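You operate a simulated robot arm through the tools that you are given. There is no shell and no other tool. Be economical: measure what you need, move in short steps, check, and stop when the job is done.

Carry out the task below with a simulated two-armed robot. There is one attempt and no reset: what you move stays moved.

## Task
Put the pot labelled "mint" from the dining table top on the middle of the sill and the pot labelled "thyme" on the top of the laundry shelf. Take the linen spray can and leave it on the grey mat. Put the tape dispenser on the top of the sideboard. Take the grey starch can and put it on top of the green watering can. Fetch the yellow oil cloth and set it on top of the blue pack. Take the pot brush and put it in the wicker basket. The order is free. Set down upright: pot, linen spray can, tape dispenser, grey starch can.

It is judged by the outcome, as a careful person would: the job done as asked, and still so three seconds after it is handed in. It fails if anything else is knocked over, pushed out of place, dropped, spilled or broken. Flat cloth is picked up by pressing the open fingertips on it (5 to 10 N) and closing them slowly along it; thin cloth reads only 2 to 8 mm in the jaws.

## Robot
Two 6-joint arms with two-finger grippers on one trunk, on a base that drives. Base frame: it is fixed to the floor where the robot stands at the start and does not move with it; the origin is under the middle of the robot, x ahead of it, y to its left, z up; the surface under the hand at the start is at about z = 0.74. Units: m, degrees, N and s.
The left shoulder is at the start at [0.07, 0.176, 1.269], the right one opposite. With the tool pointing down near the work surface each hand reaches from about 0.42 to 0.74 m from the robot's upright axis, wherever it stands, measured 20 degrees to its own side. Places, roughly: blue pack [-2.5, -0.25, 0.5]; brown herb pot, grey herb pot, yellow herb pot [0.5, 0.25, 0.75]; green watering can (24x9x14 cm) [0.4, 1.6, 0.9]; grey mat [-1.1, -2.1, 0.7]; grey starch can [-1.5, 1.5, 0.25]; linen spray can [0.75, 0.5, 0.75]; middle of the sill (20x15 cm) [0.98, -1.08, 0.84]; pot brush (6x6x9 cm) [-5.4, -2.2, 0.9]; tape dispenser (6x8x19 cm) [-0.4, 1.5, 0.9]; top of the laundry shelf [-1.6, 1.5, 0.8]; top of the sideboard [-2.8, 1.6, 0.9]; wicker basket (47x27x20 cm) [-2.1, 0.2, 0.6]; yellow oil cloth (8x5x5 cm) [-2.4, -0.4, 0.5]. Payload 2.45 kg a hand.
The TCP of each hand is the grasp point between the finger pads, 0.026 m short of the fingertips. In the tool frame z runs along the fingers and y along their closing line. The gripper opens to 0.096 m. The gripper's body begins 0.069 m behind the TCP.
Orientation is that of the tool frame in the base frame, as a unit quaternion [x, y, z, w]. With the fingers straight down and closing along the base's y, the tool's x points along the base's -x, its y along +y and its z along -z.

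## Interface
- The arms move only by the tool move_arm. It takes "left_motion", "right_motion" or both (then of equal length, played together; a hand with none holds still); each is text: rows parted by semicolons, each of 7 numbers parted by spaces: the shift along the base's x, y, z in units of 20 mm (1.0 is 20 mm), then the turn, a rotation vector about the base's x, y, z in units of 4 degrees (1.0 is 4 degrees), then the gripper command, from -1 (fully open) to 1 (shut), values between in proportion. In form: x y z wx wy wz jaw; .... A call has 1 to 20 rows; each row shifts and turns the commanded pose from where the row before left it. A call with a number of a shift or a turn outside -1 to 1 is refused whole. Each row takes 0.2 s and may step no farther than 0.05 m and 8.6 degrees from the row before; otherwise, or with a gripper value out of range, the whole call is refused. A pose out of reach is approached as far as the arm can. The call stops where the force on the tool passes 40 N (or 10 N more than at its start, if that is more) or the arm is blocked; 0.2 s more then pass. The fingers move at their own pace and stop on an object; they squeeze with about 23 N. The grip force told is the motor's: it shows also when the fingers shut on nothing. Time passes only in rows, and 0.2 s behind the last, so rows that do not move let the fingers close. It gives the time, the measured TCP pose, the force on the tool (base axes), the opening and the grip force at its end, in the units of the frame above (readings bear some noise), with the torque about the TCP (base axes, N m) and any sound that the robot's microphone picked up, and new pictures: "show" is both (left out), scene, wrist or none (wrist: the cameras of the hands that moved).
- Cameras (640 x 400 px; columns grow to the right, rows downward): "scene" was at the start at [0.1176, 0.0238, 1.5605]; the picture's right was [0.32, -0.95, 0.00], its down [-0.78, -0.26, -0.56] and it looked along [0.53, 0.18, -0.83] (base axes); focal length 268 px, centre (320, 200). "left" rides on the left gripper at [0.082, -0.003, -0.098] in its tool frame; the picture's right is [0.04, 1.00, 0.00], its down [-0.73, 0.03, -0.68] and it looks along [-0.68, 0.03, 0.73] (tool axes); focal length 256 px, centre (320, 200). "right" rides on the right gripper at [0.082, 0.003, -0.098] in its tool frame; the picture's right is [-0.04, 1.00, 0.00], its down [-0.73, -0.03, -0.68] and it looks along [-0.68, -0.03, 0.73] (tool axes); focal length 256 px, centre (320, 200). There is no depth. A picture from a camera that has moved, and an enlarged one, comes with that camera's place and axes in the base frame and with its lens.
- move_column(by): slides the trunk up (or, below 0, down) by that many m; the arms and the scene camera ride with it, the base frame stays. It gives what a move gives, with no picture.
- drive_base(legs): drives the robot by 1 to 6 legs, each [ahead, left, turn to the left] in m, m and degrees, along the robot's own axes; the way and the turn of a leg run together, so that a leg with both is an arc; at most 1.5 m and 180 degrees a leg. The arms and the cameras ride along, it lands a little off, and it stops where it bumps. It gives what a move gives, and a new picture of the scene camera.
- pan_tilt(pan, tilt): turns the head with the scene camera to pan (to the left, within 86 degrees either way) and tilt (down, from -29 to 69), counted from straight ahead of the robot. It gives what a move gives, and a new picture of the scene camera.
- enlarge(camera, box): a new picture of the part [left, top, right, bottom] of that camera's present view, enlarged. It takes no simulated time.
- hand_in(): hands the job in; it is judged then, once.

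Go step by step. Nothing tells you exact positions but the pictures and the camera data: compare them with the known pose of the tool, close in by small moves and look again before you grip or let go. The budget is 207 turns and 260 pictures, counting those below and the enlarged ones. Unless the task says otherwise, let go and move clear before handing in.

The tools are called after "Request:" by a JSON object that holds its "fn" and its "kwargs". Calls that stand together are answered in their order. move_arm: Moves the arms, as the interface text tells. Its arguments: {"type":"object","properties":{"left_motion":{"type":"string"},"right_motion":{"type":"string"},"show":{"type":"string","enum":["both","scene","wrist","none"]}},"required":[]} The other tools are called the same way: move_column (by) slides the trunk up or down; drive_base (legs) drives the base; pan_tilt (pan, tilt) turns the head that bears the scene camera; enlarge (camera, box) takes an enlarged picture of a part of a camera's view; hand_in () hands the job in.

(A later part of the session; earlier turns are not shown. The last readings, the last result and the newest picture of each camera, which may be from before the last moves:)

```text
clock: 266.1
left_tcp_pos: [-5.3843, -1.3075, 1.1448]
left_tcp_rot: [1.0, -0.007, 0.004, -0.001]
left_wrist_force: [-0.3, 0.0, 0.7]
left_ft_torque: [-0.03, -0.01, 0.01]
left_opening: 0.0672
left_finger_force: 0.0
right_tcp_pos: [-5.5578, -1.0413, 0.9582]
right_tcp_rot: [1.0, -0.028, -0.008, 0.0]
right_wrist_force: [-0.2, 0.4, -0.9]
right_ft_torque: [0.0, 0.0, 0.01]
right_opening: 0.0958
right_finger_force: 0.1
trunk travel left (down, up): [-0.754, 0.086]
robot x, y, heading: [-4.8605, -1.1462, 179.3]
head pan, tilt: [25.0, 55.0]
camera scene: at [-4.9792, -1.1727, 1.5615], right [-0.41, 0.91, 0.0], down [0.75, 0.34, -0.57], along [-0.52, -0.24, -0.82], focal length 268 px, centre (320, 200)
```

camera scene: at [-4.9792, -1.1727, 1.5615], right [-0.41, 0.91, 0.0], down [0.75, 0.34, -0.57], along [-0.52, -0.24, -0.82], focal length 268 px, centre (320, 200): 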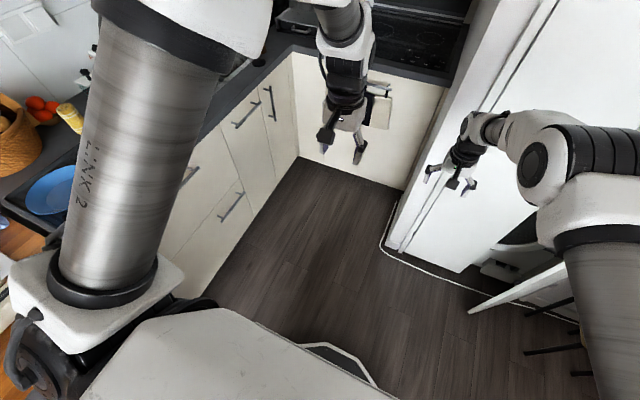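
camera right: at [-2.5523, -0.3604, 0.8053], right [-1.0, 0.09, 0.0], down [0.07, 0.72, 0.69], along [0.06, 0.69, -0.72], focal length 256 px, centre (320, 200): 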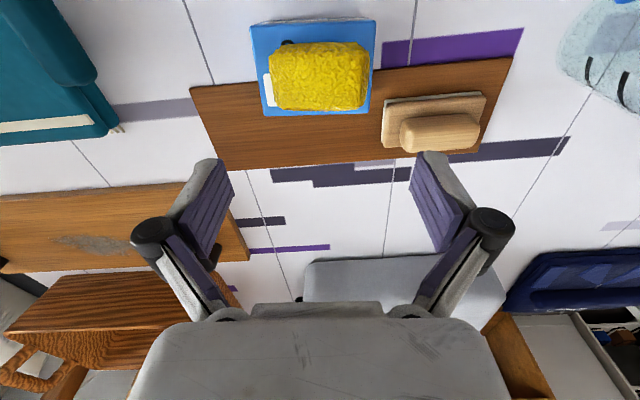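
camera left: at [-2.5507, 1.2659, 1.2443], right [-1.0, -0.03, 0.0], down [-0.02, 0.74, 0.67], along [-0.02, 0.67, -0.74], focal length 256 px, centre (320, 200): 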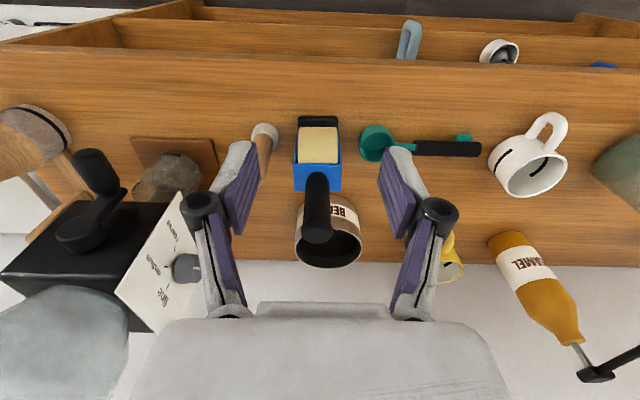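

The kitchen nook is free: x −6.28…, y −1.11…−1.94. I pull in and raise the right hand, turn to face the counter, and move in diagonally.

Request:
{"fn": "move_arm", "kwargs": {"right_motion": "1 0 .9 0 0 0 0;1 0 .9 0 0 0 0;1 0 .9 0 0 0 0;1 0 .9 0 0 0 0;1 0 .9 0 0 0 0;1 0 .9 0 0 0 0;1 0 .9 0 0 0 0;1 0 .9 0 0 0 0;1 0 .9 0 0 0 0;1 0 .9 0 0 0 0", "show": "none"}}

Request:
{"fn": "drive_base", "kwargs": {"legs": [[0, 0, 90.5], [0.3, -0.66, 0]]}}

Request:
{"fn": "pan_tilt", "kwargs": {"pan": 5, "tilt": 45}}

```text
clock: 268.0
left_tcp_pos: [-5.3855, -1.3072, 1.1456]
left_tcp_rot: [1.0, -0.007, 0.005, 0.001]
left_wrist_force: [0.1, 0.6, 0.4]
left_ft_torque: [-0.05, 0.03, -0.02]
left_opening: 0.0673
left_finger_force: 0.0
right_tcp_pos: [-5.3719, -1.0213, 1.0287]
right_tcp_rot: [0.995, -0.048, 0.081, 0.019]
right_wrist_force: [-0.7, 0.5, -0.9]
right_ft_torque: [-0.01, 0.01, -0.04]
right_opening: 0.0479
right_finger_force: 0.1
right hand out of reach, approached as far as the arm can: row 7, 8, 9
trunk travel left (down, up): [-0.754, 0.086]
robot x, y, heading: [-4.8612, -1.1442, 179.0]
head pan, tilt: [25.0, 55.0]
stopped in row 9 (right hand): the arm was blocked; the commanded pose is now the measured one
```

```text
clock: 275.8
left_tcp_pos: [-5.3544, -1.9659, 1.146]
left_tcp_rot: [0.711, 0.703, 0.002, -0.004]
left_wrist_force: [-0.9, -0.3, -0.1]
left_ft_torque: [0.0, -0.03, -0.02]
left_opening: 0.067
left_finger_force: 0.1
right_tcp_pos: [-5.6422, -1.9532, 1.0306]
right_tcp_rot: [0.735, 0.673, 0.069, -0.043]
right_wrist_force: [0.0, 0.8, 1.3]
right_ft_torque: [0.0, 0.01, 0.01]
right_opening: 0.0481
right_finger_force: 0.1
trunk travel left (down, up): [-0.754, 0.086]
robot x, y, heading: [-5.5225, -1.4427, -90.4]
head pan, tilt: [25.0, 55.0]
camera scene: at [-5.4917, -1.5588, 1.5615], right [-0.91, -0.42, 0.0], down [-0.34, 0.74, -0.57], along [0.24, -0.52, -0.82], focal length 268 px, centre (320, 200)
```

scene: 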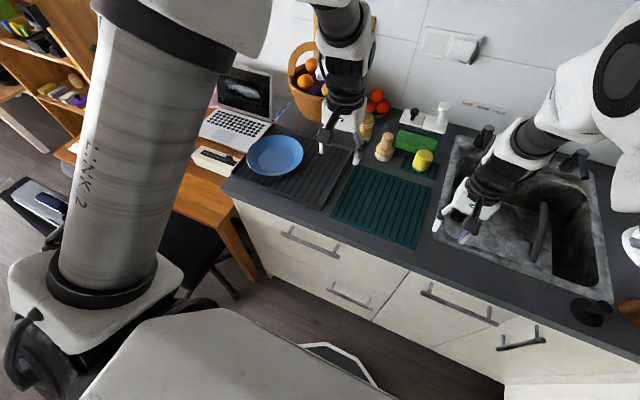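

```text
clock: 276.6
left_tcp_pos: [-5.3554, -1.9656, 1.1452]
left_tcp_rot: [0.71, 0.704, 0.002, -0.003]
left_wrist_force: [-0.3, 0.4, 0.2]
left_ft_torque: [0.02, 0.0, -0.04]
left_opening: 0.0671
left_finger_force: 0.1
right_tcp_pos: [-5.6437, -1.9536, 1.0291]
right_tcp_rot: [0.736, 0.672, 0.07, -0.044]
right_wrist_force: [-0.5, 0.2, -0.2]
right_ft_torque: [-0.02, 0.0, 0.01]
right_opening: 0.0477
right_finger_force: 0.1
trunk travel left (down, up): [-0.754, 0.086]
robot x, y, heading: [-5.5195, -1.4448, -90.3]
head pan, tilt: [5.0, 45.0]
camera scene: at [-5.5161, -1.5747, 1.5748], right [-1.0, -0.08, 0.0], down [-0.06, 0.71, -0.71], along [0.06, -0.7, -0.71], focal length 268 px, centre (320, 200)
```

scene: 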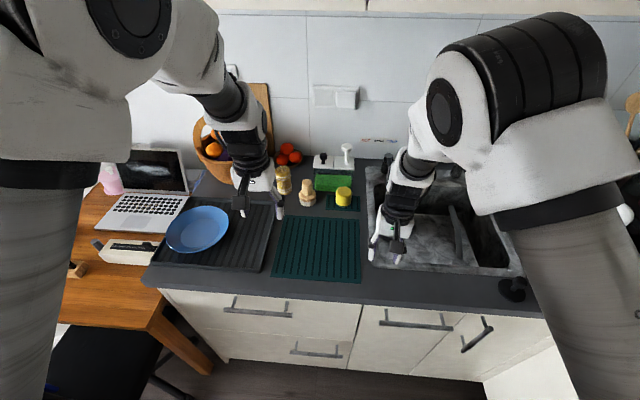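

The brush is at about [-5.416, -2.235], counter z≈0.89. I drive in 0.11 m and bring the left hand above it.

Request:
{"fn": "drive_base", "kwargs": {"legs": [[0.11, 0, 0.3]]}}

Request:
{"fn": "move_arm", "kwargs": {"left_motion": "-.35 -.95 0 0 0 0 -.3;-.35 -.95 0 0 0 0 -.3;-.35 -.95 0 0 0 0 -.3;-.35 -.95 0 0 0 0 -.3;-.35 -.95 0 0 0 0 -.3;-.35 -.95 0 0 0 0 -.3;-.35 -.95 0 0 0 0 -.3;-.35 -.95 0 0 0 0 -.3;0 0 -.9 0 0 0 -.3;0 0 -.9 0 0 0 -.3;0 0 -.9 0 0 0 -.3;0 0 -.9 0 0 0 -.3", "show": "both"}}

```text
clock: 277.8
left_tcp_pos: [-5.3527, -2.0723, 1.147]
left_tcp_rot: [0.707, 0.707, 0.003, -0.003]
left_wrist_force: [0.4, 0.0, 0.5]
left_ft_torque: [0.01, 0.0, -0.01]
left_opening: 0.0671
left_finger_force: 0.0
right_tcp_pos: [-5.6402, -2.0615, 1.0297]
right_tcp_rot: [0.733, 0.675, 0.07, -0.043]
right_wrist_force: [-0.4, 1.4, -1.1]
right_ft_torque: [0.03, 0.03, 0.0]
right_opening: 0.0482
right_finger_force: 0.1
trunk travel left (down, up): [-0.754, 0.086]
robot x, y, heading: [-5.5238, -1.5514, -89.9]
head pan, tilt: [5.0, 45.0]
camera scene: at [-5.5155, -1.6809, 1.5751], right [-1.0, -0.09, 0.0], down [-0.06, 0.7, -0.71], along [0.06, -0.7, -0.71], focal length 268 px, centre (320, 200)
```

scene: 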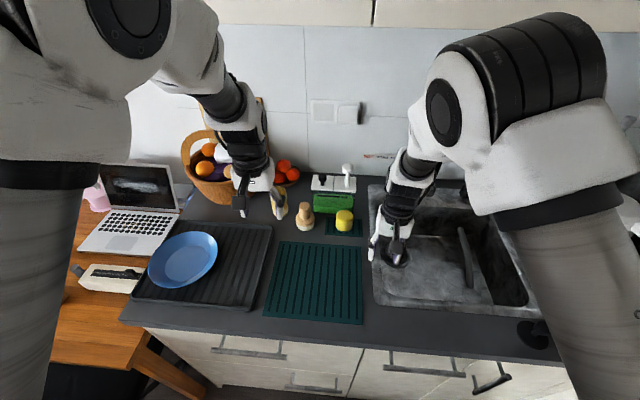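

```text
clock: 280.4
left_tcp_pos: [-5.4096, -2.2224, 1.075]
left_tcp_rot: [0.708, 0.707, 0.003, -0.002]
left_wrist_force: [-0.5, 0.0, 0.5]
left_ft_torque: [-0.03, 0.0, 0.03]
left_opening: 0.0625
left_finger_force: 0.1
right_tcp_pos: [-5.6393, -2.0632, 1.0298]
right_tcp_rot: [0.733, 0.675, 0.07, -0.044]
right_wrist_force: [0.0, 0.0, -0.6]
right_ft_torque: [0.03, 0.04, -0.01]
right_opening: 0.0481
right_finger_force: 0.0
trunk travel left (down, up): [-0.754, 0.086]
robot x, y, heading: [-5.523, -1.5506, -90.0]
head pan, tilt: [5.0, 45.0]
camera scene: at [-5.5153, -1.6829, 1.5749], right [-1.0, -0.09, 0.0], down [-0.06, 0.7, -0.71], along [0.06, -0.7, -0.71], focal length 268 px, centre (320, 200)
camera left: at [-5.4116, -2.1423, 1.173], right [1.0, 0.04, 0.0], down [0.03, -0.74, 0.67], along [0.03, -0.67, -0.74], focal length 256 px, centre (320, 200)
```

scene: 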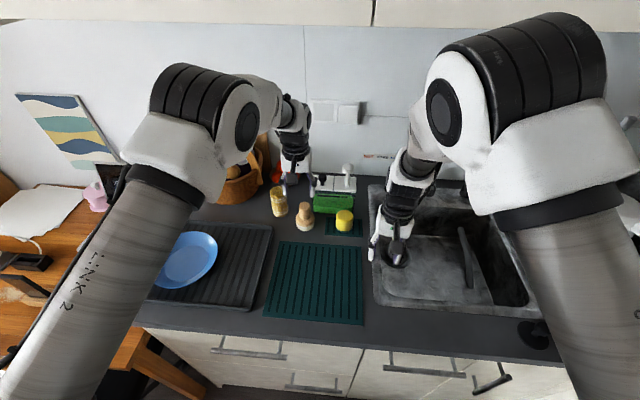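
left: 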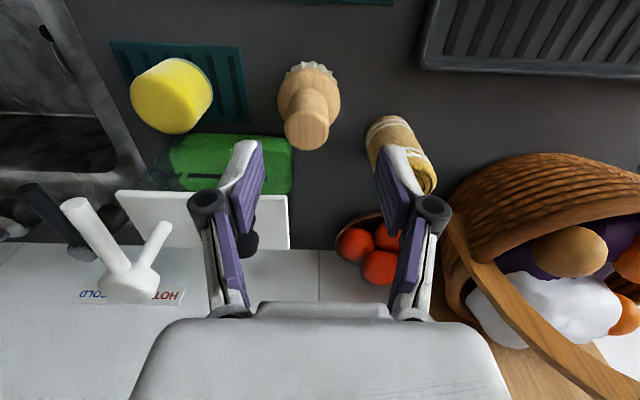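

The brush axis is at about [-5.418, -2.24]. I narrow the jaws a little, go down and close on the handle.

Request:
{"fn": "move_arm", "kwargs": {"left_motion": "-.2 -.45 0 0 0 0 -.15;-.2 -.45 0 0 0 0 -.15;0 0 -.85 0 0 0 -.15;0 0 -.85 0 0 0 -.15;0 0 -.85 0 0 0 -.15;0 0 -.85 0 0 0 -.15;0 0 -.85 0 0 0 -.15;0 0 -.85 0 0 0 -.15;0 0 -.75 0 0 0 -.15;0 0 0 0 0 0 .5;0 0 0 0 0 0 1;0 0 0 0 0 0 1", "show": "wrist"}}

```text
clock: 283.0
left_tcp_pos: [-5.4168, -2.2449, 0.9648]
left_tcp_rot: [0.708, 0.706, -0.004, 0.002]
left_wrist_force: [-1.0, 0.6, 26.4]
left_ft_torque: [0.14, -0.01, 0.05]
left_opening: 0.0352
left_finger_force: 23.4
right_tcp_pos: [-5.6401, -2.0587, 1.0302]
right_tcp_rot: [0.733, 0.675, 0.07, -0.042]
right_wrist_force: [0.4, 0.4, 0.0]
right_ft_torque: [-0.01, -0.04, -0.05]
right_opening: 0.048
right_finger_force: 0.0
trunk travel left (down, up): [-0.754, 0.086]
robot x, y, heading: [-5.5217, -1.5532, -90.1]
head pan, tilt: [5.0, 45.0]
stopped in row 12 (left hand): the force on the tool passed its limit at 42 N (the readings are from after the stop); the commanded pose is now the measured one
camera left: at [-5.4189, -2.1612, 1.0621], right [1.0, 0.04, 0.0], down [0.03, -0.73, 0.68], along [0.03, -0.68, -0.73], focal length 256 px, centre (320, 200)
```

left: 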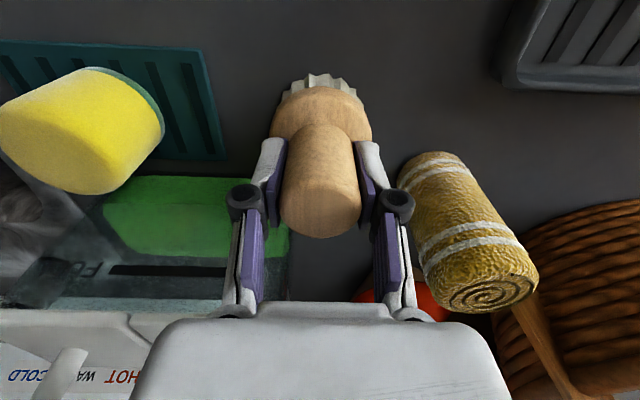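

Gripped. I lift.

Request:
{"fn": "move_arm", "kwargs": {"left_motion": "0 0 .4 0 0 0 1;0 0 .6 0 0 0 1;0 0 .8 0 0 0 1;0 0 .9 0 0 0 1;0 0 .9 0 0 0 1;0 0 .9 0 0 0 1;0 0 .9 0 0 0 1;0 0 .9 0 0 0 1;0 0 .9 0 0 0 1;0 0 .9 0 0 0 1;0 .9 0 0 0 0 1;0 .9 0 0 0 0 1;0 .9 0 0 0 0 1;0 .9 0 0 0 0 1;0 .9 0 0 0 0 1;0 .9 0 0 0 0 1;0 .9 0 0 0 0 1", "show": "both"}}

```text
clock: 286.6
left_tcp_pos: [-5.409, -2.1163, 1.11]
left_tcp_rot: [0.699, 0.714, 0.001, -0.02]
left_wrist_force: [0.5, -0.3, -1.0]
left_ft_torque: [-0.02, 0.01, 0.01]
left_opening: 0.0351
left_finger_force: 23.2
right_tcp_pos: [-5.6382, -2.0621, 1.0293]
right_tcp_rot: [0.733, 0.675, 0.069, -0.044]
right_wrist_force: [0.8, -0.1, 0.1]
right_ft_torque: [0.01, 0.02, 0.03]
right_opening: 0.0478
right_finger_force: 0.1
trunk travel left (down, up): [-0.754, 0.086]
robot x, y, heading: [-5.5217, -1.5519, -90.3]
head pan, tilt: [5.0, 45.0]
camera scene: at [-5.5149, -1.6822, 1.5749], right [-1.0, -0.09, 0.0], down [-0.06, 0.7, -0.71], along [0.06, -0.7, -0.71], focal length 268 px, centre (320, 200)
camera left: at [-5.4092, -2.0378, 1.2102], right [1.0, 0.06, -0.03], down [0.06, -0.75, 0.65], along [0.02, -0.65, -0.76], focal length 256 px, centre (320, 200)
```

scene: 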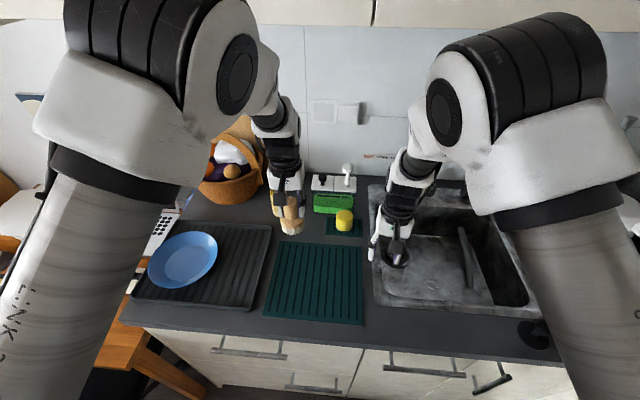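
left: 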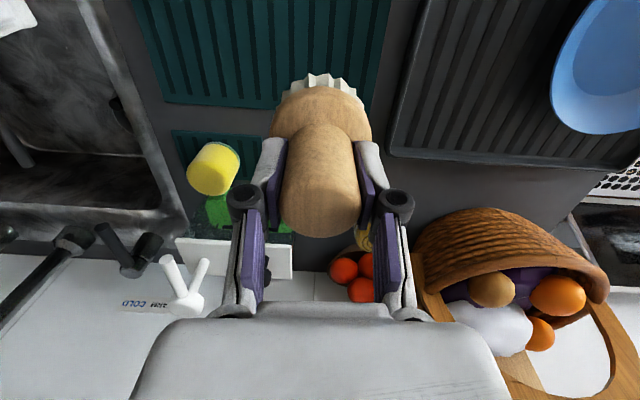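

Brush in hand. I go back through the aisle toward the bed's foot, since the basket is reachable from the corridor side.

Request:
{"fn": "drive_base", "kwargs": {"legs": [[-0.42, 0.66, 0], [0, 0, 90.5], [1.4, -0.12, 0], [1.4, 0, 0]]}}

Request:
{"fn": "pan_tilt", "kwargs": {"pan": 20, "tilt": 25}}

```text
clock: 307.8
left_tcp_pos: [-1.5167, -1.0003, 1.1248]
left_tcp_rot: [-0.056, 0.998, -0.016, -0.001]
left_wrist_force: [0.6, 0.0, -1.5]
left_ft_torque: [0.02, 0.01, 0.0]
left_opening: 0.0348
left_finger_force: 23.1
right_tcp_pos: [-1.5568, -1.238, 1.0292]
right_tcp_rot: [-0.002, 0.997, 0.016, -0.081]
right_wrist_force: [0.3, 1.1, 0.9]
right_ft_torque: [-0.02, 0.02, 0.0]
right_opening: 0.0481
right_finger_force: 0.2
trunk travel left (down, up): [-0.754, 0.086]
robot x, y, heading: [-2.0771, -1.1632, 5.1]
head pan, tilt: [5.0, 45.0]
camera scene: at [-1.9451, -1.146, 1.5749], right [0.17, -0.98, 0.0], down [-0.7, -0.12, -0.71], along [0.7, 0.12, -0.71], focal length 268 px, centre (320, 200)
```

scene: 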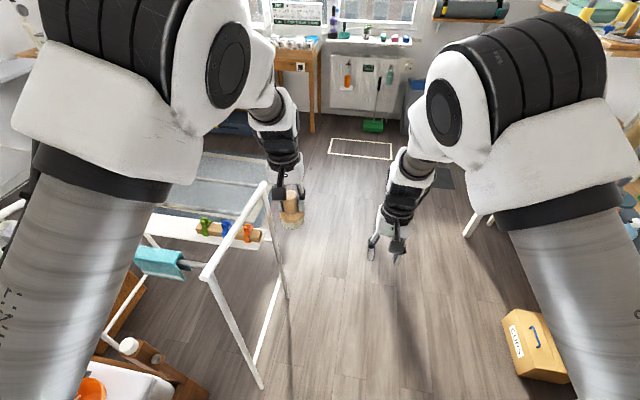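

```text
clock: 308.6
left_tcp_pos: [-1.517, -0.9993, 1.1249]
left_tcp_rot: [-0.057, 0.998, -0.018, -0.001]
left_wrist_force: [-0.1, -0.3, -1.3]
left_ft_torque: [0.0, 0.03, 0.0]
left_opening: 0.0349
left_finger_force: 23.0
right_tcp_pos: [-1.5549, -1.2385, 1.0294]
right_tcp_rot: [-0.003, 0.996, 0.016, -0.082]
right_wrist_force: [1.2, -0.5, -0.3]
right_ft_torque: [0.0, -0.01, 0.03]
right_opening: 0.0479
right_finger_force: 0.1
trunk travel left (down, up): [-0.754, 0.086]
robot x, y, heading: [-2.0721, -1.1668, 5.1]
head pan, tilt: [20.0, 25.0]
camera scene: at [-1.941, -1.1211, 1.6053], right [0.42, -0.91, 0.0], down [-0.38, -0.18, -0.91], along [0.82, 0.38, -0.42], focal length 268 px, centre (320, 200)
```

scene: 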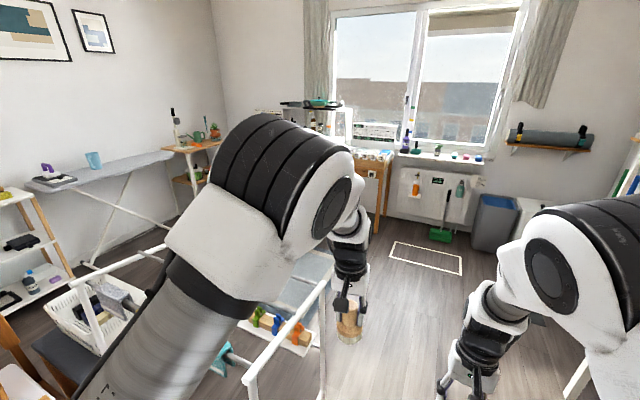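

Drying rack feet are along y≈-0.83, so I shift right before driving past it, then up past the bed's foot.

Request:
{"fn": "drive_base", "kwargs": {"legs": [[0, -0.2, -5], [1.3, 0, 0], [0, 0, 90], [1.0, 0, 0]]}}

```text
clock: 325.1
left_tcp_pos: [-0.8358, 0.232, 1.1255]
left_tcp_rot: [0.709, -0.705, 0.015, -0.012]
left_wrist_force: [-0.7, 0.6, -1.3]
left_ft_torque: [-0.02, 0.01, -0.01]
left_opening: 0.0348
left_finger_force: 23.5
right_tcp_pos: [-0.6018, 0.1654, 1.0304]
right_tcp_rot: [-0.666, 0.741, -0.043, -0.071]
right_wrist_force: [0.1, 0.5, 0.8]
right_ft_torque: [0.01, -0.02, 0.0]
right_opening: 0.0481
right_finger_force: 0.0
trunk travel left (down, up): [-0.754, 0.086]
robot x, y, heading: [-0.7357, -0.3378, 88.5]
head pan, tilt: [20.0, 25.0]
camera scene: at [-0.7617, -0.2037, 1.6055], right [0.95, 0.32, 0.0], down [0.13, -0.4, -0.91], along [-0.29, 0.86, -0.42], focal length 268 px, centre (320, 200)
```

scene: 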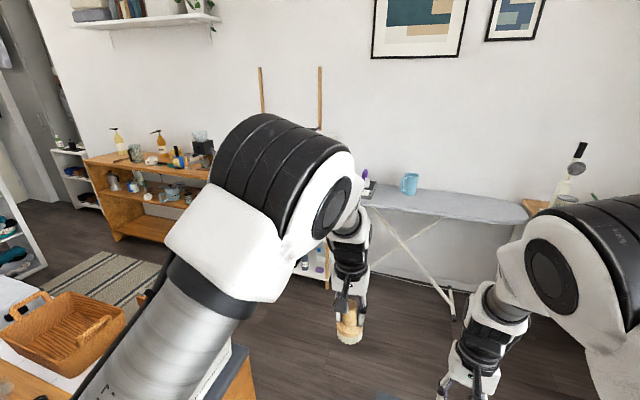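

Request:
{"fn": "drive_base", "kwargs": {"legs": [[1.18, 0, 1], [0, 0, 90], [0, 0, 90]]}}

Request:
{"fn": "pan_tilt", "kwargs": {"pan": -50, "tilt": 45}}

```text
clock: 338.7
left_tcp_pos: [-0.612, 0.2695, 1.125]
left_tcp_rot: [0.716, 0.698, -0.012, -0.015]
left_wrist_force: [-0.2, -0.5, -1.3]
left_ft_torque: [0.01, 0.01, -0.04]
left_opening: 0.0351
left_finger_force: 22.5
right_tcp_pos: [-0.8437, 0.343, 1.0293]
right_tcp_rot: [0.752, 0.654, 0.072, -0.04]
right_wrist_force: [-0.7, -0.8, 0.5]
right_ft_torque: [0.01, 0.03, 0.06]
right_opening: 0.048
right_finger_force: 0.0
trunk travel left (down, up): [-0.754, 0.086]
robot x, y, heading: [-0.6994, 0.8469, -93.0]
head pan, tilt: [20.0, 25.0]
camera scene: at [-0.6749, 0.7094, 1.6055], right [-0.96, -0.29, 0.0], down [-0.12, 0.4, -0.91], along [0.26, -0.87, -0.42], focal length 268 px, centre (320, 200)
```

scene: 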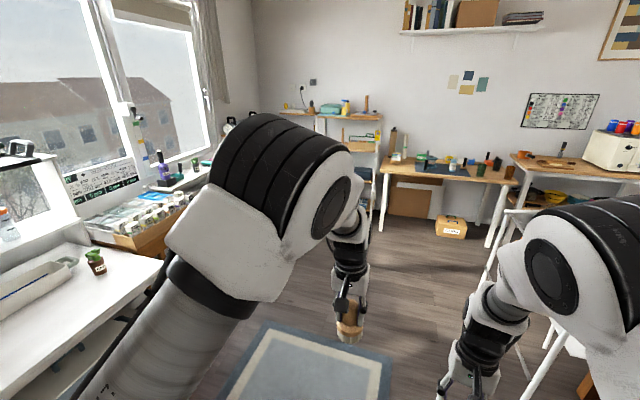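

```text
clock: 340.1
left_tcp_pos: [-0.6111, 0.2703, 1.1252]
left_tcp_rot: [0.715, 0.699, -0.012, -0.015]
left_wrist_force: [-0.1, -0.7, -1.1]
left_ft_torque: [0.02, -0.04, -0.01]
left_opening: 0.0348
left_finger_force: 22.9
right_tcp_pos: [-0.8428, 0.3447, 1.0288]
right_tcp_rot: [0.751, 0.655, 0.074, -0.042]
right_wrist_force: [0.4, -0.6, 0.4]
right_ft_torque: [-0.01, -0.03, 0.0]
right_opening: 0.0477
right_finger_force: 0.0
trunk travel left (down, up): [-0.754, 0.086]
robot x, y, heading: [-0.7003, 0.8477, -93.1]
head pan, tilt: [-50.0, 45.0]
camera scene: at [-0.7664, 0.7487, 1.5749], right [-0.6, 0.8, 0.0], down [0.56, 0.43, -0.71], along [-0.57, -0.42, -0.71], focal length 268 px, centre (320, 200)
```

scene: 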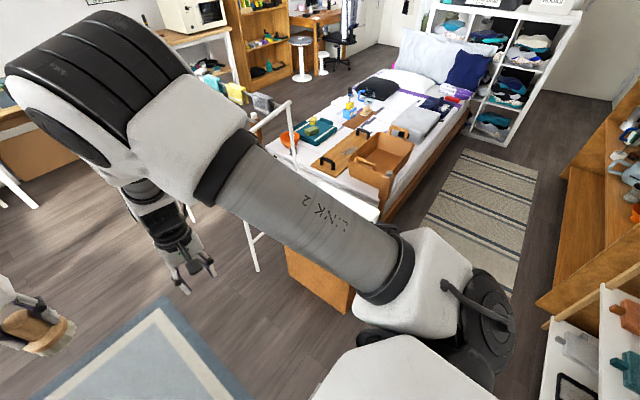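

Basket at about [-2.05, 0.25]. I square up and strafe along the corridor to it.

Request:
{"fn": "drive_base", "kwargs": {"legs": [[0, -0.05, 3], [0, -0.7, 0], [0, -0.7, 0]]}}

Request:
{"fn": "pan_tilt", "kwargs": {"pan": 5, "tilt": 55}}

```text
clock: 347.9
left_tcp_pos: [-2.0246, 0.2789, 1.1253]
left_tcp_rot: [0.695, 0.718, -0.012, -0.015]
left_wrist_force: [0.4, 0.4, -0.8]
left_ft_torque: [0.02, -0.01, 0.01]
left_opening: 0.0351
left_finger_force: 22.9
right_tcp_pos: [-2.2597, 0.3402, 1.0282]
right_tcp_rot: [0.733, 0.675, 0.07, -0.044]
right_wrist_force: [-0.3, -0.3, 0.5]
right_ft_torque: [0.01, -0.02, 0.02]
right_opening: 0.0483
right_finger_force: 0.1
trunk travel left (down, up): [-0.754, 0.086]
robot x, y, heading: [-2.1429, 0.8493, -89.9]
head pan, tilt: [-50.0, 45.0]
camera scene: at [-2.2052, 0.7482, 1.5749], right [-0.64, 0.77, 0.0], down [0.54, 0.46, -0.71], along [-0.54, -0.45, -0.71], focal length 268 px, centre (320, 200)
```

scene: 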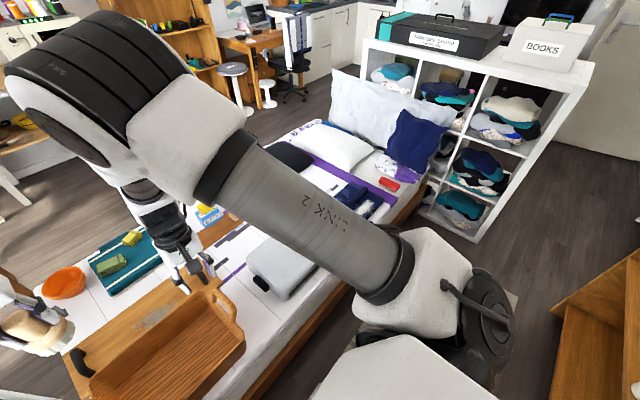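

```text
clock: 349.2
left_tcp_pos: [-2.0254, 0.2795, 1.1254]
left_tcp_rot: [0.696, 0.718, -0.013, -0.015]
left_wrist_force: [0.3, -0.2, -0.1]
left_ft_torque: [-0.02, 0.01, -0.02]
left_opening: 0.0348
left_finger_force: 22.8
right_tcp_pos: [-2.2597, 0.3394, 1.029]
right_tcp_rot: [0.733, 0.675, 0.071, -0.044]
right_wrist_force: [0.9, 0.1, 1.1]
right_ft_torque: [0.04, -0.04, -0.03]
right_opening: 0.0478
right_finger_force: 0.0
trunk travel left (down, up): [-0.754, 0.086]
robot x, y, heading: [-2.1406, 0.8523, -89.8]
head pan, tilt: [5.0, 55.0]
camera scene: at [-2.1375, 0.7287, 1.5615], right [-1.0, -0.09, 0.0], down [-0.07, 0.82, -0.57], along [0.05, -0.57, -0.82], focal length 268 px, centre (320, 200)
```

scene: 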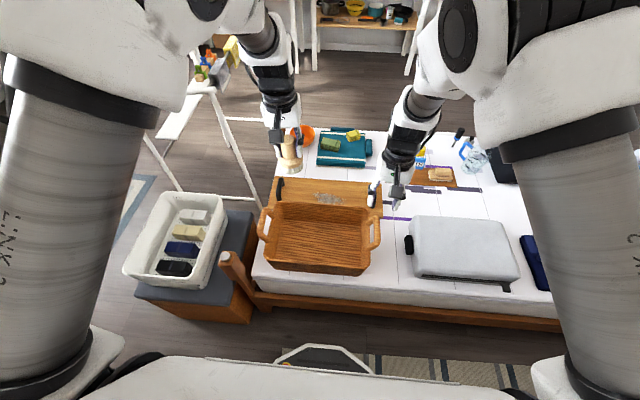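

The basket floor centre is about [-2.09, 0.21]. I lower the trunk slightly and take the brush in over it.

Request:
{"fn": "move_column", "kwargs": {"by": -0.12}}

Request:
{"fn": "move_arm", "kwargs": {"left_motion": "-.4 -.5 0 0 0 0 1;-.4 -.5 0 0 0 0 1;-.4 -.5 0 0 0 0 1;-.4 -.5 0 0 0 0 1;-.4 -.5 0 0 0 0 1;-.4 -.5 0 0 0 0 1;-.3 -.4 0 0 0 0 1;0 0 -.9 0 0 0 1;0 0 -.9 0 0 0 1;0 0 -.9 0 0 0 1;0 0 -.9 0 0 0 1;0 0 -.9 0 0 0 1;0 0 -.9 0 0 0 1;0 0 -.9 0 0 0 1;0 0 -.9 0 0 0 1;0 0 -.9 0 0 0 1;0 0 -.9 0 0 0 1", "show": "both"}}

```text
clock: 350.7
left_tcp_pos: [-2.0247, 0.2792, 1.0056]
left_tcp_rot: [0.696, 0.718, -0.013, -0.015]
left_wrist_force: [-0.1, 0.4, -0.3]
left_ft_torque: [0.02, -0.02, 0.0]
left_opening: 0.0349
left_finger_force: 23.2
right_tcp_pos: [-2.2607, 0.3401, 0.9101]
right_tcp_rot: [0.733, 0.675, 0.071, -0.043]
right_wrist_force: [0.3, 0.0, -0.2]
right_ft_torque: [0.02, 0.0, 0.0]
right_opening: 0.048
right_finger_force: 0.1
trunk travel left (down, up): [-0.634, 0.206]
robot x, y, heading: [-2.142, 0.8517, -90.1]
head pan, tilt: [5.0, 55.0]
```

```text
clock: 354.3
left_tcp_pos: [-2.0806, 0.2103, 0.8254]
left_tcp_rot: [0.695, 0.718, -0.013, -0.015]
left_wrist_force: [0.1, -0.1, -1.1]
left_ft_torque: [-0.02, -0.02, 0.0]
left_opening: 0.0348
left_finger_force: 23.4
right_tcp_pos: [-2.2603, 0.3389, 0.908]
right_tcp_rot: [0.733, 0.675, 0.072, -0.043]
right_wrist_force: [0.1, 0.0, 0.2]
right_ft_torque: [0.01, -0.01, 0.03]
right_opening: 0.0478
right_finger_force: 0.0
trunk travel left (down, up): [-0.634, 0.206]
robot x, y, heading: [-2.1415, 0.8498, -89.8]
head pan, tilt: [5.0, 55.0]
camera scene: at [-2.1371, 0.728, 1.4414], right [-1.0, -0.09, 0.0], down [-0.07, 0.82, -0.57], along [0.05, -0.57, -0.82], focal length 268 px, centre (320, 200)
camera left: at [-2.0811, 0.2916, 0.9234], right [1.0, 0.07, -0.04], down [0.08, -0.73, 0.67], along [0.02, -0.68, -0.74], focal length 256 px, centre (320, 200)
```

scene: 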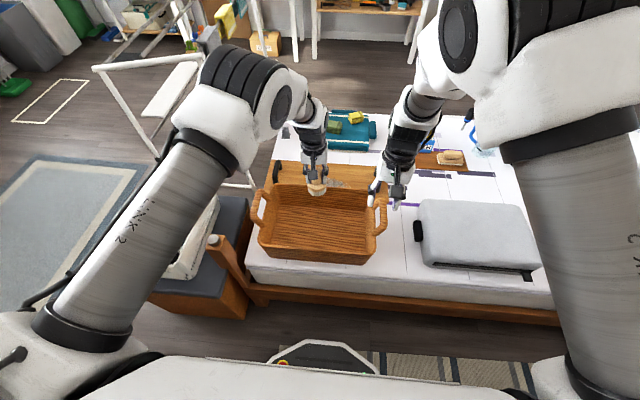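
left: 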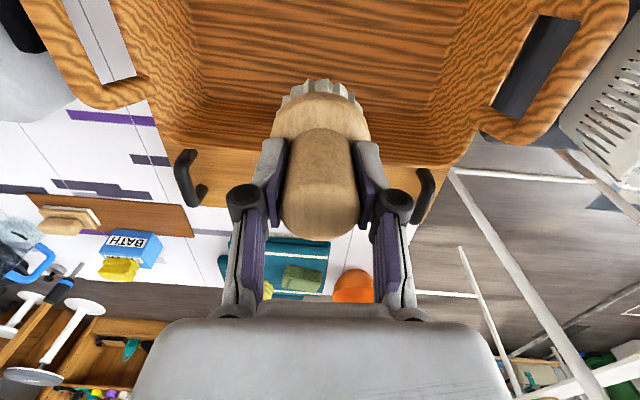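

The brush is within the basket opening. I shift 3 cm nearer and lower into the basket.

Request:
{"fn": "move_arm", "kwargs": {"left_motion": "0 .8 -.5 0 0 0 1;0 .7 -.7 0 0 0 1;0 0 -.9 0 0 0 1;0 0 -.9 0 0 0 1;0 0 -.9 0 0 0 1;0 0 -.9 0 0 0 1;0 0 -.9 0 0 0 1;0 0 -.9 0 0 0 1;0 0 -.9 0 0 0 1", "show": "both"}}

```text
clock: 356.3
left_tcp_pos: [-2.0796, 0.2401, 0.6731]
left_tcp_rot: [0.696, 0.718, -0.013, -0.014]
left_wrist_force: [0.2, 0.3, -0.8]
left_ft_torque: [0.0, -0.01, 0.04]
left_opening: 0.0348
left_finger_force: 23.0
right_tcp_pos: [-2.2606, 0.3392, 0.9087]
right_tcp_rot: [0.733, 0.675, 0.072, -0.043]
right_wrist_force: [0.5, 0.4, 0.8]
right_ft_torque: [0.0, -0.04, 0.0]
right_opening: 0.048
right_finger_force: 0.0
trunk travel left (down, up): [-0.634, 0.206]
robot x, y, heading: [-2.1414, 0.8494, -89.9]
head pan, tilt: [5.0, 55.0]
camera scene: at [-2.137, 0.7282, 1.4414], right [-1.0, -0.09, 0.0], down [-0.07, 0.82, -0.57], along [0.05, -0.57, -0.82], focal length 268 px, centre (320, 200)
camera left: at [-2.0805, 0.3231, 0.772], right [1.0, 0.07, -0.04], down [0.08, -0.73, 0.67], along [0.02, -0.68, -0.74], focal length 256 px, centre (320, 200)
```

scene: 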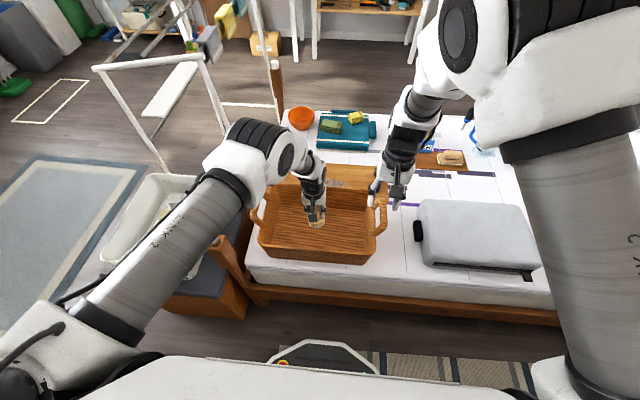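
left: 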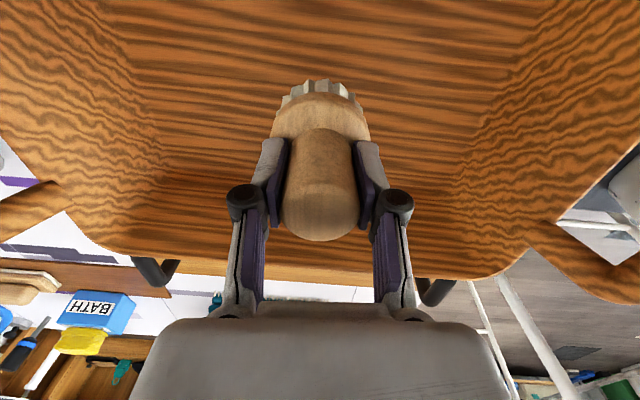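

Inside the basket now. I lower to the floor with small steps.

Request:
{"fn": "move_arm", "kwargs": {"left_motion": "0 0 -.8 0 0 0 1;0 0 -.8 0 0 0 1;0 0 -.3 0 0 0 1;0 0 -.3 0 0 0 1;0 0 -.3 0 0 0 1;0 0 -.3 0 0 0 1;0 0 -.3 0 0 0 1;0 0 -.3 0 0 0 1;0 0 -.3 0 0 0 1;0 0 -.3 0 0 0 1;0 0 -.3 0 0 0 1;0 0 -.3 0 0 0 1", "show": "wrist"}}

```text
clock: 358.9
left_tcp_pos: [-2.0779, 0.2427, 0.5848]
left_tcp_rot: [0.696, 0.718, -0.013, -0.015]
left_wrist_force: [0.6, -0.5, -1.2]
left_ft_torque: [0.0, -0.02, -0.03]
left_opening: 0.0352
left_finger_force: 22.4
right_tcp_pos: [-2.259, 0.3402, 0.9087]
right_tcp_rot: [0.733, 0.675, 0.071, -0.043]
right_wrist_force: [0.1, 0.0, 0.3]
right_ft_torque: [0.0, 0.0, 0.01]
right_opening: 0.048
right_finger_force: 0.1
trunk travel left (down, up): [-0.634, 0.206]
robot x, y, heading: [-2.1428, 0.8492, -89.8]
head pan, tilt: [5.0, 55.0]
camera left: at [-2.0796, 0.3241, 0.6823], right [1.0, 0.07, -0.04], down [0.08, -0.73, 0.67], along [0.02, -0.68, -0.74], focal length 256 px, centre (320, 200)
```

left: 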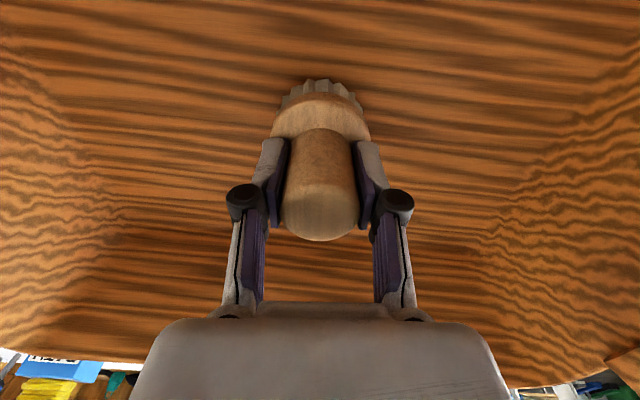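

Request:
{"fn": "move_arm", "kwargs": {"left_motion": "0 0 -.25 0 0 0 1;0 0 -.25 0 0 0 1;0 0 -.25 0 0 0 1;0 0 -.25 0 0 0 1;0 0 -.25 0 0 0 1;0 0 -.2 0 0 0 1;0 0 -.2 0 0 0 1;0 0 -.2 0 0 0 1", "show": "wrist"}}

```text
clock: 359.8
left_tcp_pos: [-2.0792, 0.2419, 0.5727]
left_tcp_rot: [0.696, 0.718, -0.014, -0.013]
left_wrist_force: [0.8, 11.8, 33.0]
left_ft_torque: [0.53, -0.73, 0.24]
left_opening: 0.0352
left_finger_force: 23.1
right_tcp_pos: [-2.2595, 0.343, 0.9114]
right_tcp_rot: [0.734, 0.675, 0.071, -0.042]
right_wrist_force: [0.6, -0.6, -0.5]
right_ft_torque: [0.04, -0.02, 0.03]
right_opening: 0.0481
right_finger_force: 0.0
trunk travel left (down, up): [-0.634, 0.206]
robot x, y, heading: [-2.142, 0.8517, -89.8]
head pan, tilt: [5.0, 55.0]
stopped in row 4 (left hand): the force on the tool passed its limit at 46 N (the readings are from after the stop); the commanded pose is now the measured one
camera left: at [-2.0812, 0.3228, 0.6709], right [1.0, 0.07, -0.04], down [0.08, -0.73, 0.68], along [0.02, -0.68, -0.73], focal length 256 px, centre (320, 200)
```

left: 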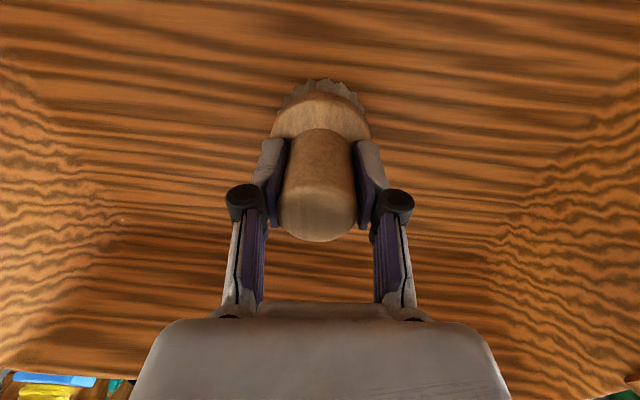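

Contact on the basket floor. I release and rise out.

Request:
{"fn": "move_arm", "kwargs": {"left_motion": "0 0 .05 0 0 0 .6;0 0 0 0 0 0 0;0 0 0 0 0 0 -.3;0 0 .4 0 0 0 -.3;0 0 .8 0 0 0 -.3;0 0 .9 0 0 0 -.3;0 0 .9 0 0 0 -.3;0 0 .9 0 0 0 -.3;0 0 .9 0 0 0 -.3;0 0 .9 0 0 0 -.3;0 0 .9 0 0 0 -.3;0 0 .9 0 0 0 -.3;0 0 .9 0 0 0 -.3;0 0 .9 0 0 0 -.3;0 0 .9 0 0 0 -.3;0 0 .9 0 0 0 -.3;0 0 .9 0 0 0 -.3;0 0 .9 0 0 0 -.3;0 0 .9 0 0 0 -.3;0 0 .9 0 0 0 -.3", "show": "both"}}

```text
clock: 364.0
left_tcp_pos: [-2.0779, 0.2412, 0.8653]
left_tcp_rot: [0.696, 0.717, -0.014, -0.014]
left_wrist_force: [0.5, 0.6, 0.5]
left_ft_torque: [0.01, 0.01, -0.02]
left_opening: 0.0623
left_finger_force: 0.1
right_tcp_pos: [-2.2603, 0.3405, 0.9098]
right_tcp_rot: [0.734, 0.674, 0.071, -0.043]
right_wrist_force: [0.2, -0.5, 0.3]
right_ft_torque: [-0.01, -0.01, 0.02]
right_opening: 0.0479
right_finger_force: 0.0
trunk travel left (down, up): [-0.634, 0.206]
robot x, y, heading: [-2.1405, 0.8533, -90.0]
head pan, tilt: [5.0, 55.0]
camera scene: at [-2.1375, 0.7296, 1.4415], right [-1.0, -0.09, 0.0], down [-0.07, 0.82, -0.57], along [0.05, -0.57, -0.82], focal length 268 px, centre (320, 200)
camera left: at [-2.0795, 0.3237, 0.9641], right [1.0, 0.07, -0.04], down [0.08, -0.73, 0.68], along [0.02, -0.68, -0.74], focal length 256 px, centre (320, 200)
```

scene: 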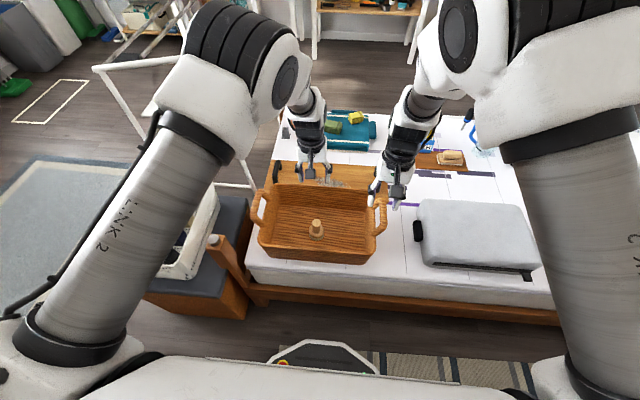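
left: 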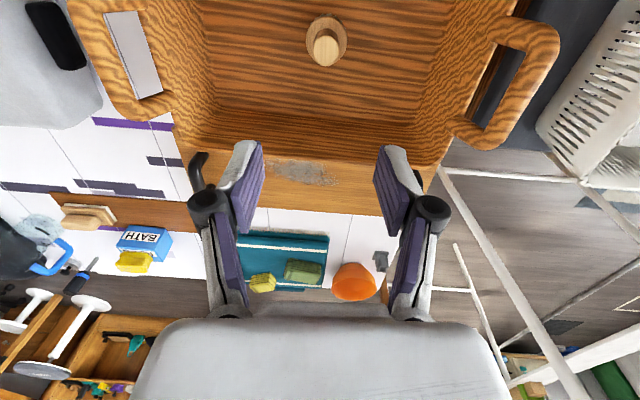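

The brush stands in the wicker basket. Last is the starch can: raise the trunk, go around to turn, and come back facing the laundry shelf.

Request:
{"fn": "move_column", "kwargs": {"by": 0.15}}

Request:
{"fn": "drive_base", "kwargs": {"legs": [[0, 0.7, 0], [0, 0.7, 0], [0.22, 0, 0], [0, 0, 90], [0, 0, 90]]}}

```text
clock: 365.7
left_tcp_pos: [-2.0775, 0.241, 1.0165]
left_tcp_rot: [0.697, 0.717, -0.013, -0.014]
left_wrist_force: [-0.2, 0.6, -0.4]
left_ft_torque: [0.02, -0.02, -0.01]
left_opening: 0.0623
left_finger_force: 0.0
right_tcp_pos: [-2.2604, 0.3382, 1.0598]
right_tcp_rot: [0.734, 0.674, 0.072, -0.043]
right_wrist_force: [0.2, 0.3, 0.3]
right_ft_torque: [-0.03, -0.03, 0.0]
right_opening: 0.0481
right_finger_force: 0.0
trunk travel left (down, up): [-0.784, 0.056]
robot x, y, heading: [-2.1416, 0.8467, -90.0]
head pan, tilt: [5.0, 55.0]
```

```text
clock: 382.1
left_tcp_pos: [-0.8309, 1.2433, 1.015]
left_tcp_rot: [0.738, -0.675, 0.014, -0.013]
left_wrist_force: [-0.1, -0.1, -0.5]
left_ft_torque: [-0.02, 0.01, -0.03]
left_opening: 0.0623
left_finger_force: 0.0
right_tcp_pos: [-0.6428, 1.1544, 1.0595]
right_tcp_rot: [-0.697, 0.712, -0.046, -0.071]
right_wrist_force: [-1.1, -0.4, 0.0]
right_ft_torque: [0.0, -0.01, -0.01]
right_opening: 0.0479
right_finger_force: 0.1
trunk travel left (down, up): [-0.784, 0.056]
robot x, y, heading: [-0.7287, 0.6399, 93.6]
head pan, tilt: [5.0, 55.0]
camera scene: at [-0.7435, 0.7609, 1.5915], right [0.99, 0.15, 0.0], down [0.12, -0.81, -0.57], along [-0.08, 0.57, -0.82], focal length 268 px, centre (320, 200)
```

scene: 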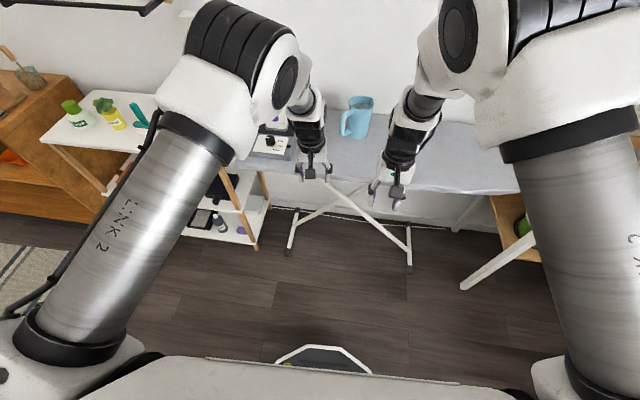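

I raise the left hand a bit, straighten, and strafe so the right hand faces the can.

Request:
{"fn": "move_arm", "kwargs": {"left_motion": "-.5 -.3 .9 0 0 0 -.3;-.5 -.3 .9 0 0 0 -.3;-.5 -.3 .9 0 0 0 -.3;-.5 -.3 .9 0 0 0 -.3;-.5 -.3 .9 0 0 0 -.3;-.5 -.3 0 0 0 0 -.3;-.5 -.3 0 0 0 0 -.3;-.5 -.3 0 0 0 0 -.3", "show": "none"}}

Request:
{"fn": "drive_base", "kwargs": {"legs": [[0.17, 0, -3.5], [0, 0.46, 0], [0, 0.46, 0]]}}

```text
clock: 383.9
left_tcp_pos: [-0.9111, 1.1941, 1.1043]
left_tcp_rot: [0.738, -0.675, 0.013, -0.015]
left_wrist_force: [-0.7, -0.1, 0.0]
left_ft_torque: [0.02, 0.0, 0.01]
left_opening: 0.0624
left_finger_force: 0.0
right_tcp_pos: [-0.643, 1.1544, 1.0597]
right_tcp_rot: [-0.696, 0.713, -0.045, -0.07]
right_wrist_force: [-0.1, -0.5, -0.4]
right_ft_torque: [0.06, -0.03, 0.0]
right_opening: 0.0479
right_finger_force: 0.1
trunk travel left (down, up): [-0.784, 0.056]
robot x, y, heading: [-0.7285, 0.6365, 93.5]
head pan, tilt: [5.0, 55.0]
```

```text
clock: 390.1
left_tcp_pos: [-1.801, 1.3776, 1.1038]
left_tcp_rot: [0.711, -0.703, 0.014, -0.014]
left_wrist_force: [-0.4, 0.0, 0.0]
left_ft_torque: [0.02, 0.03, -0.02]
left_opening: 0.0626
left_finger_force: 0.1
right_tcp_pos: [-1.5378, 1.3173, 1.059]
right_tcp_rot: [-0.668, 0.74, -0.042, -0.072]
right_wrist_force: [-0.2, -0.5, 0.2]
right_ft_torque: [-0.01, 0.0, -0.03]
right_opening: 0.0481
right_finger_force: 0.1
trunk travel left (down, up): [-0.784, 0.056]
robot x, y, heading: [-1.6679, 0.8095, 88.8]
head pan, tilt: [5.0, 55.0]
camera scene: at [-1.6688, 0.9327, 1.5915], right [1.0, 0.07, 0.0], down [0.05, -0.82, -0.57], along [-0.04, 0.57, -0.82], focal length 268 px, centre (320, 200)
```

scene: 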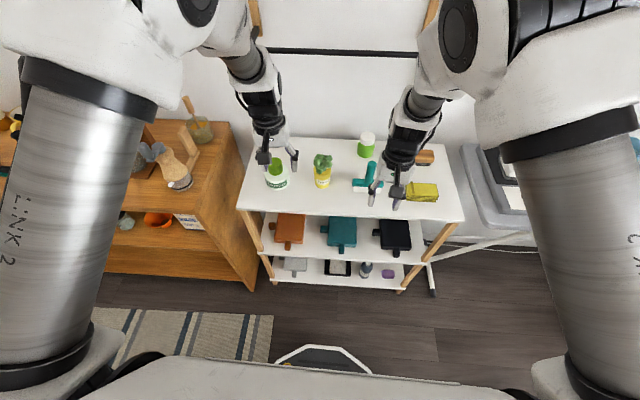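

Now I tilt the right tool forward by ~50° in steps, above the shelf, moving to the can's x.

Request:
{"fn": "move_arm", "kwargs": {"right_motion": ".3 .25 .15 .96 0 0 -1;.3 .25 .15 .96 0 0 -1;.3 .25 .15 .96 0 0 -1;.3 .25 .15 .96 0 0 -1;.3 .25 .15 .96 0 0 -1;.3 .25 .15 .96 0 0 -1;.3 .25 .15 .96 0 0 -1;.3 .25 .15 .96 0 0 -1;.3 .25 .15 .96 0 0 -1;.3 .25 .15 .96 0 0 -1;.3 .25 .15 .96 0 0 -1;.3 .25 .15 .96 0 0 -1;.3 .25 .15 .96 0 0 -1", "show": "scene"}}

```text
clock: 392.9
left_tcp_pos: [-1.8012, 1.3773, 1.1032]
left_tcp_rot: [0.71, -0.704, 0.014, -0.013]
left_wrist_force: [-0.2, 0.9, 0.4]
left_ft_torque: [0.02, 0.02, 0.02]
left_opening: 0.0626
left_finger_force: 0.0
right_tcp_pos: [-1.479, 1.3709, 1.0927]
right_tcp_rot: [-0.649, 0.701, 0.242, 0.168]
right_wrist_force: [1.0, -0.9, 0.0]
right_ft_torque: [0.0, -0.02, -0.01]
right_opening: 0.096
right_finger_force: 0.1
right hand out of reach, approached as far as the arm can: row 8, 9, 10, 11
trunk travel left (down, up): [-0.784, 0.056]
robot x, y, heading: [-1.6653, 0.8086, 89.0]
head pan, tilt: [5.0, 55.0]
camera scene: at [-1.6692, 0.9327, 1.5915], right [1.0, 0.07, 0.0], down [0.06, -0.82, -0.57], along [-0.04, 0.57, -0.82], focal length 268 px, centre (320, 200)
```

scene: 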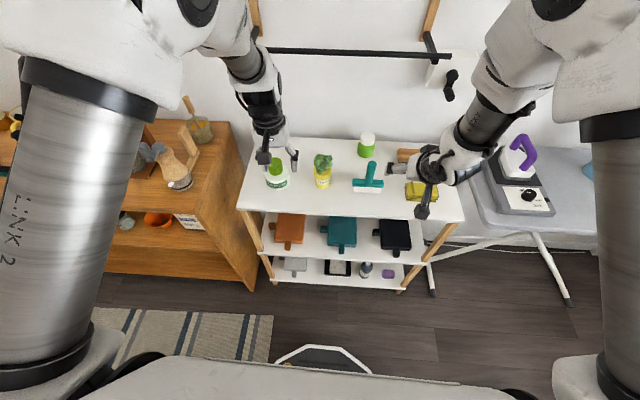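

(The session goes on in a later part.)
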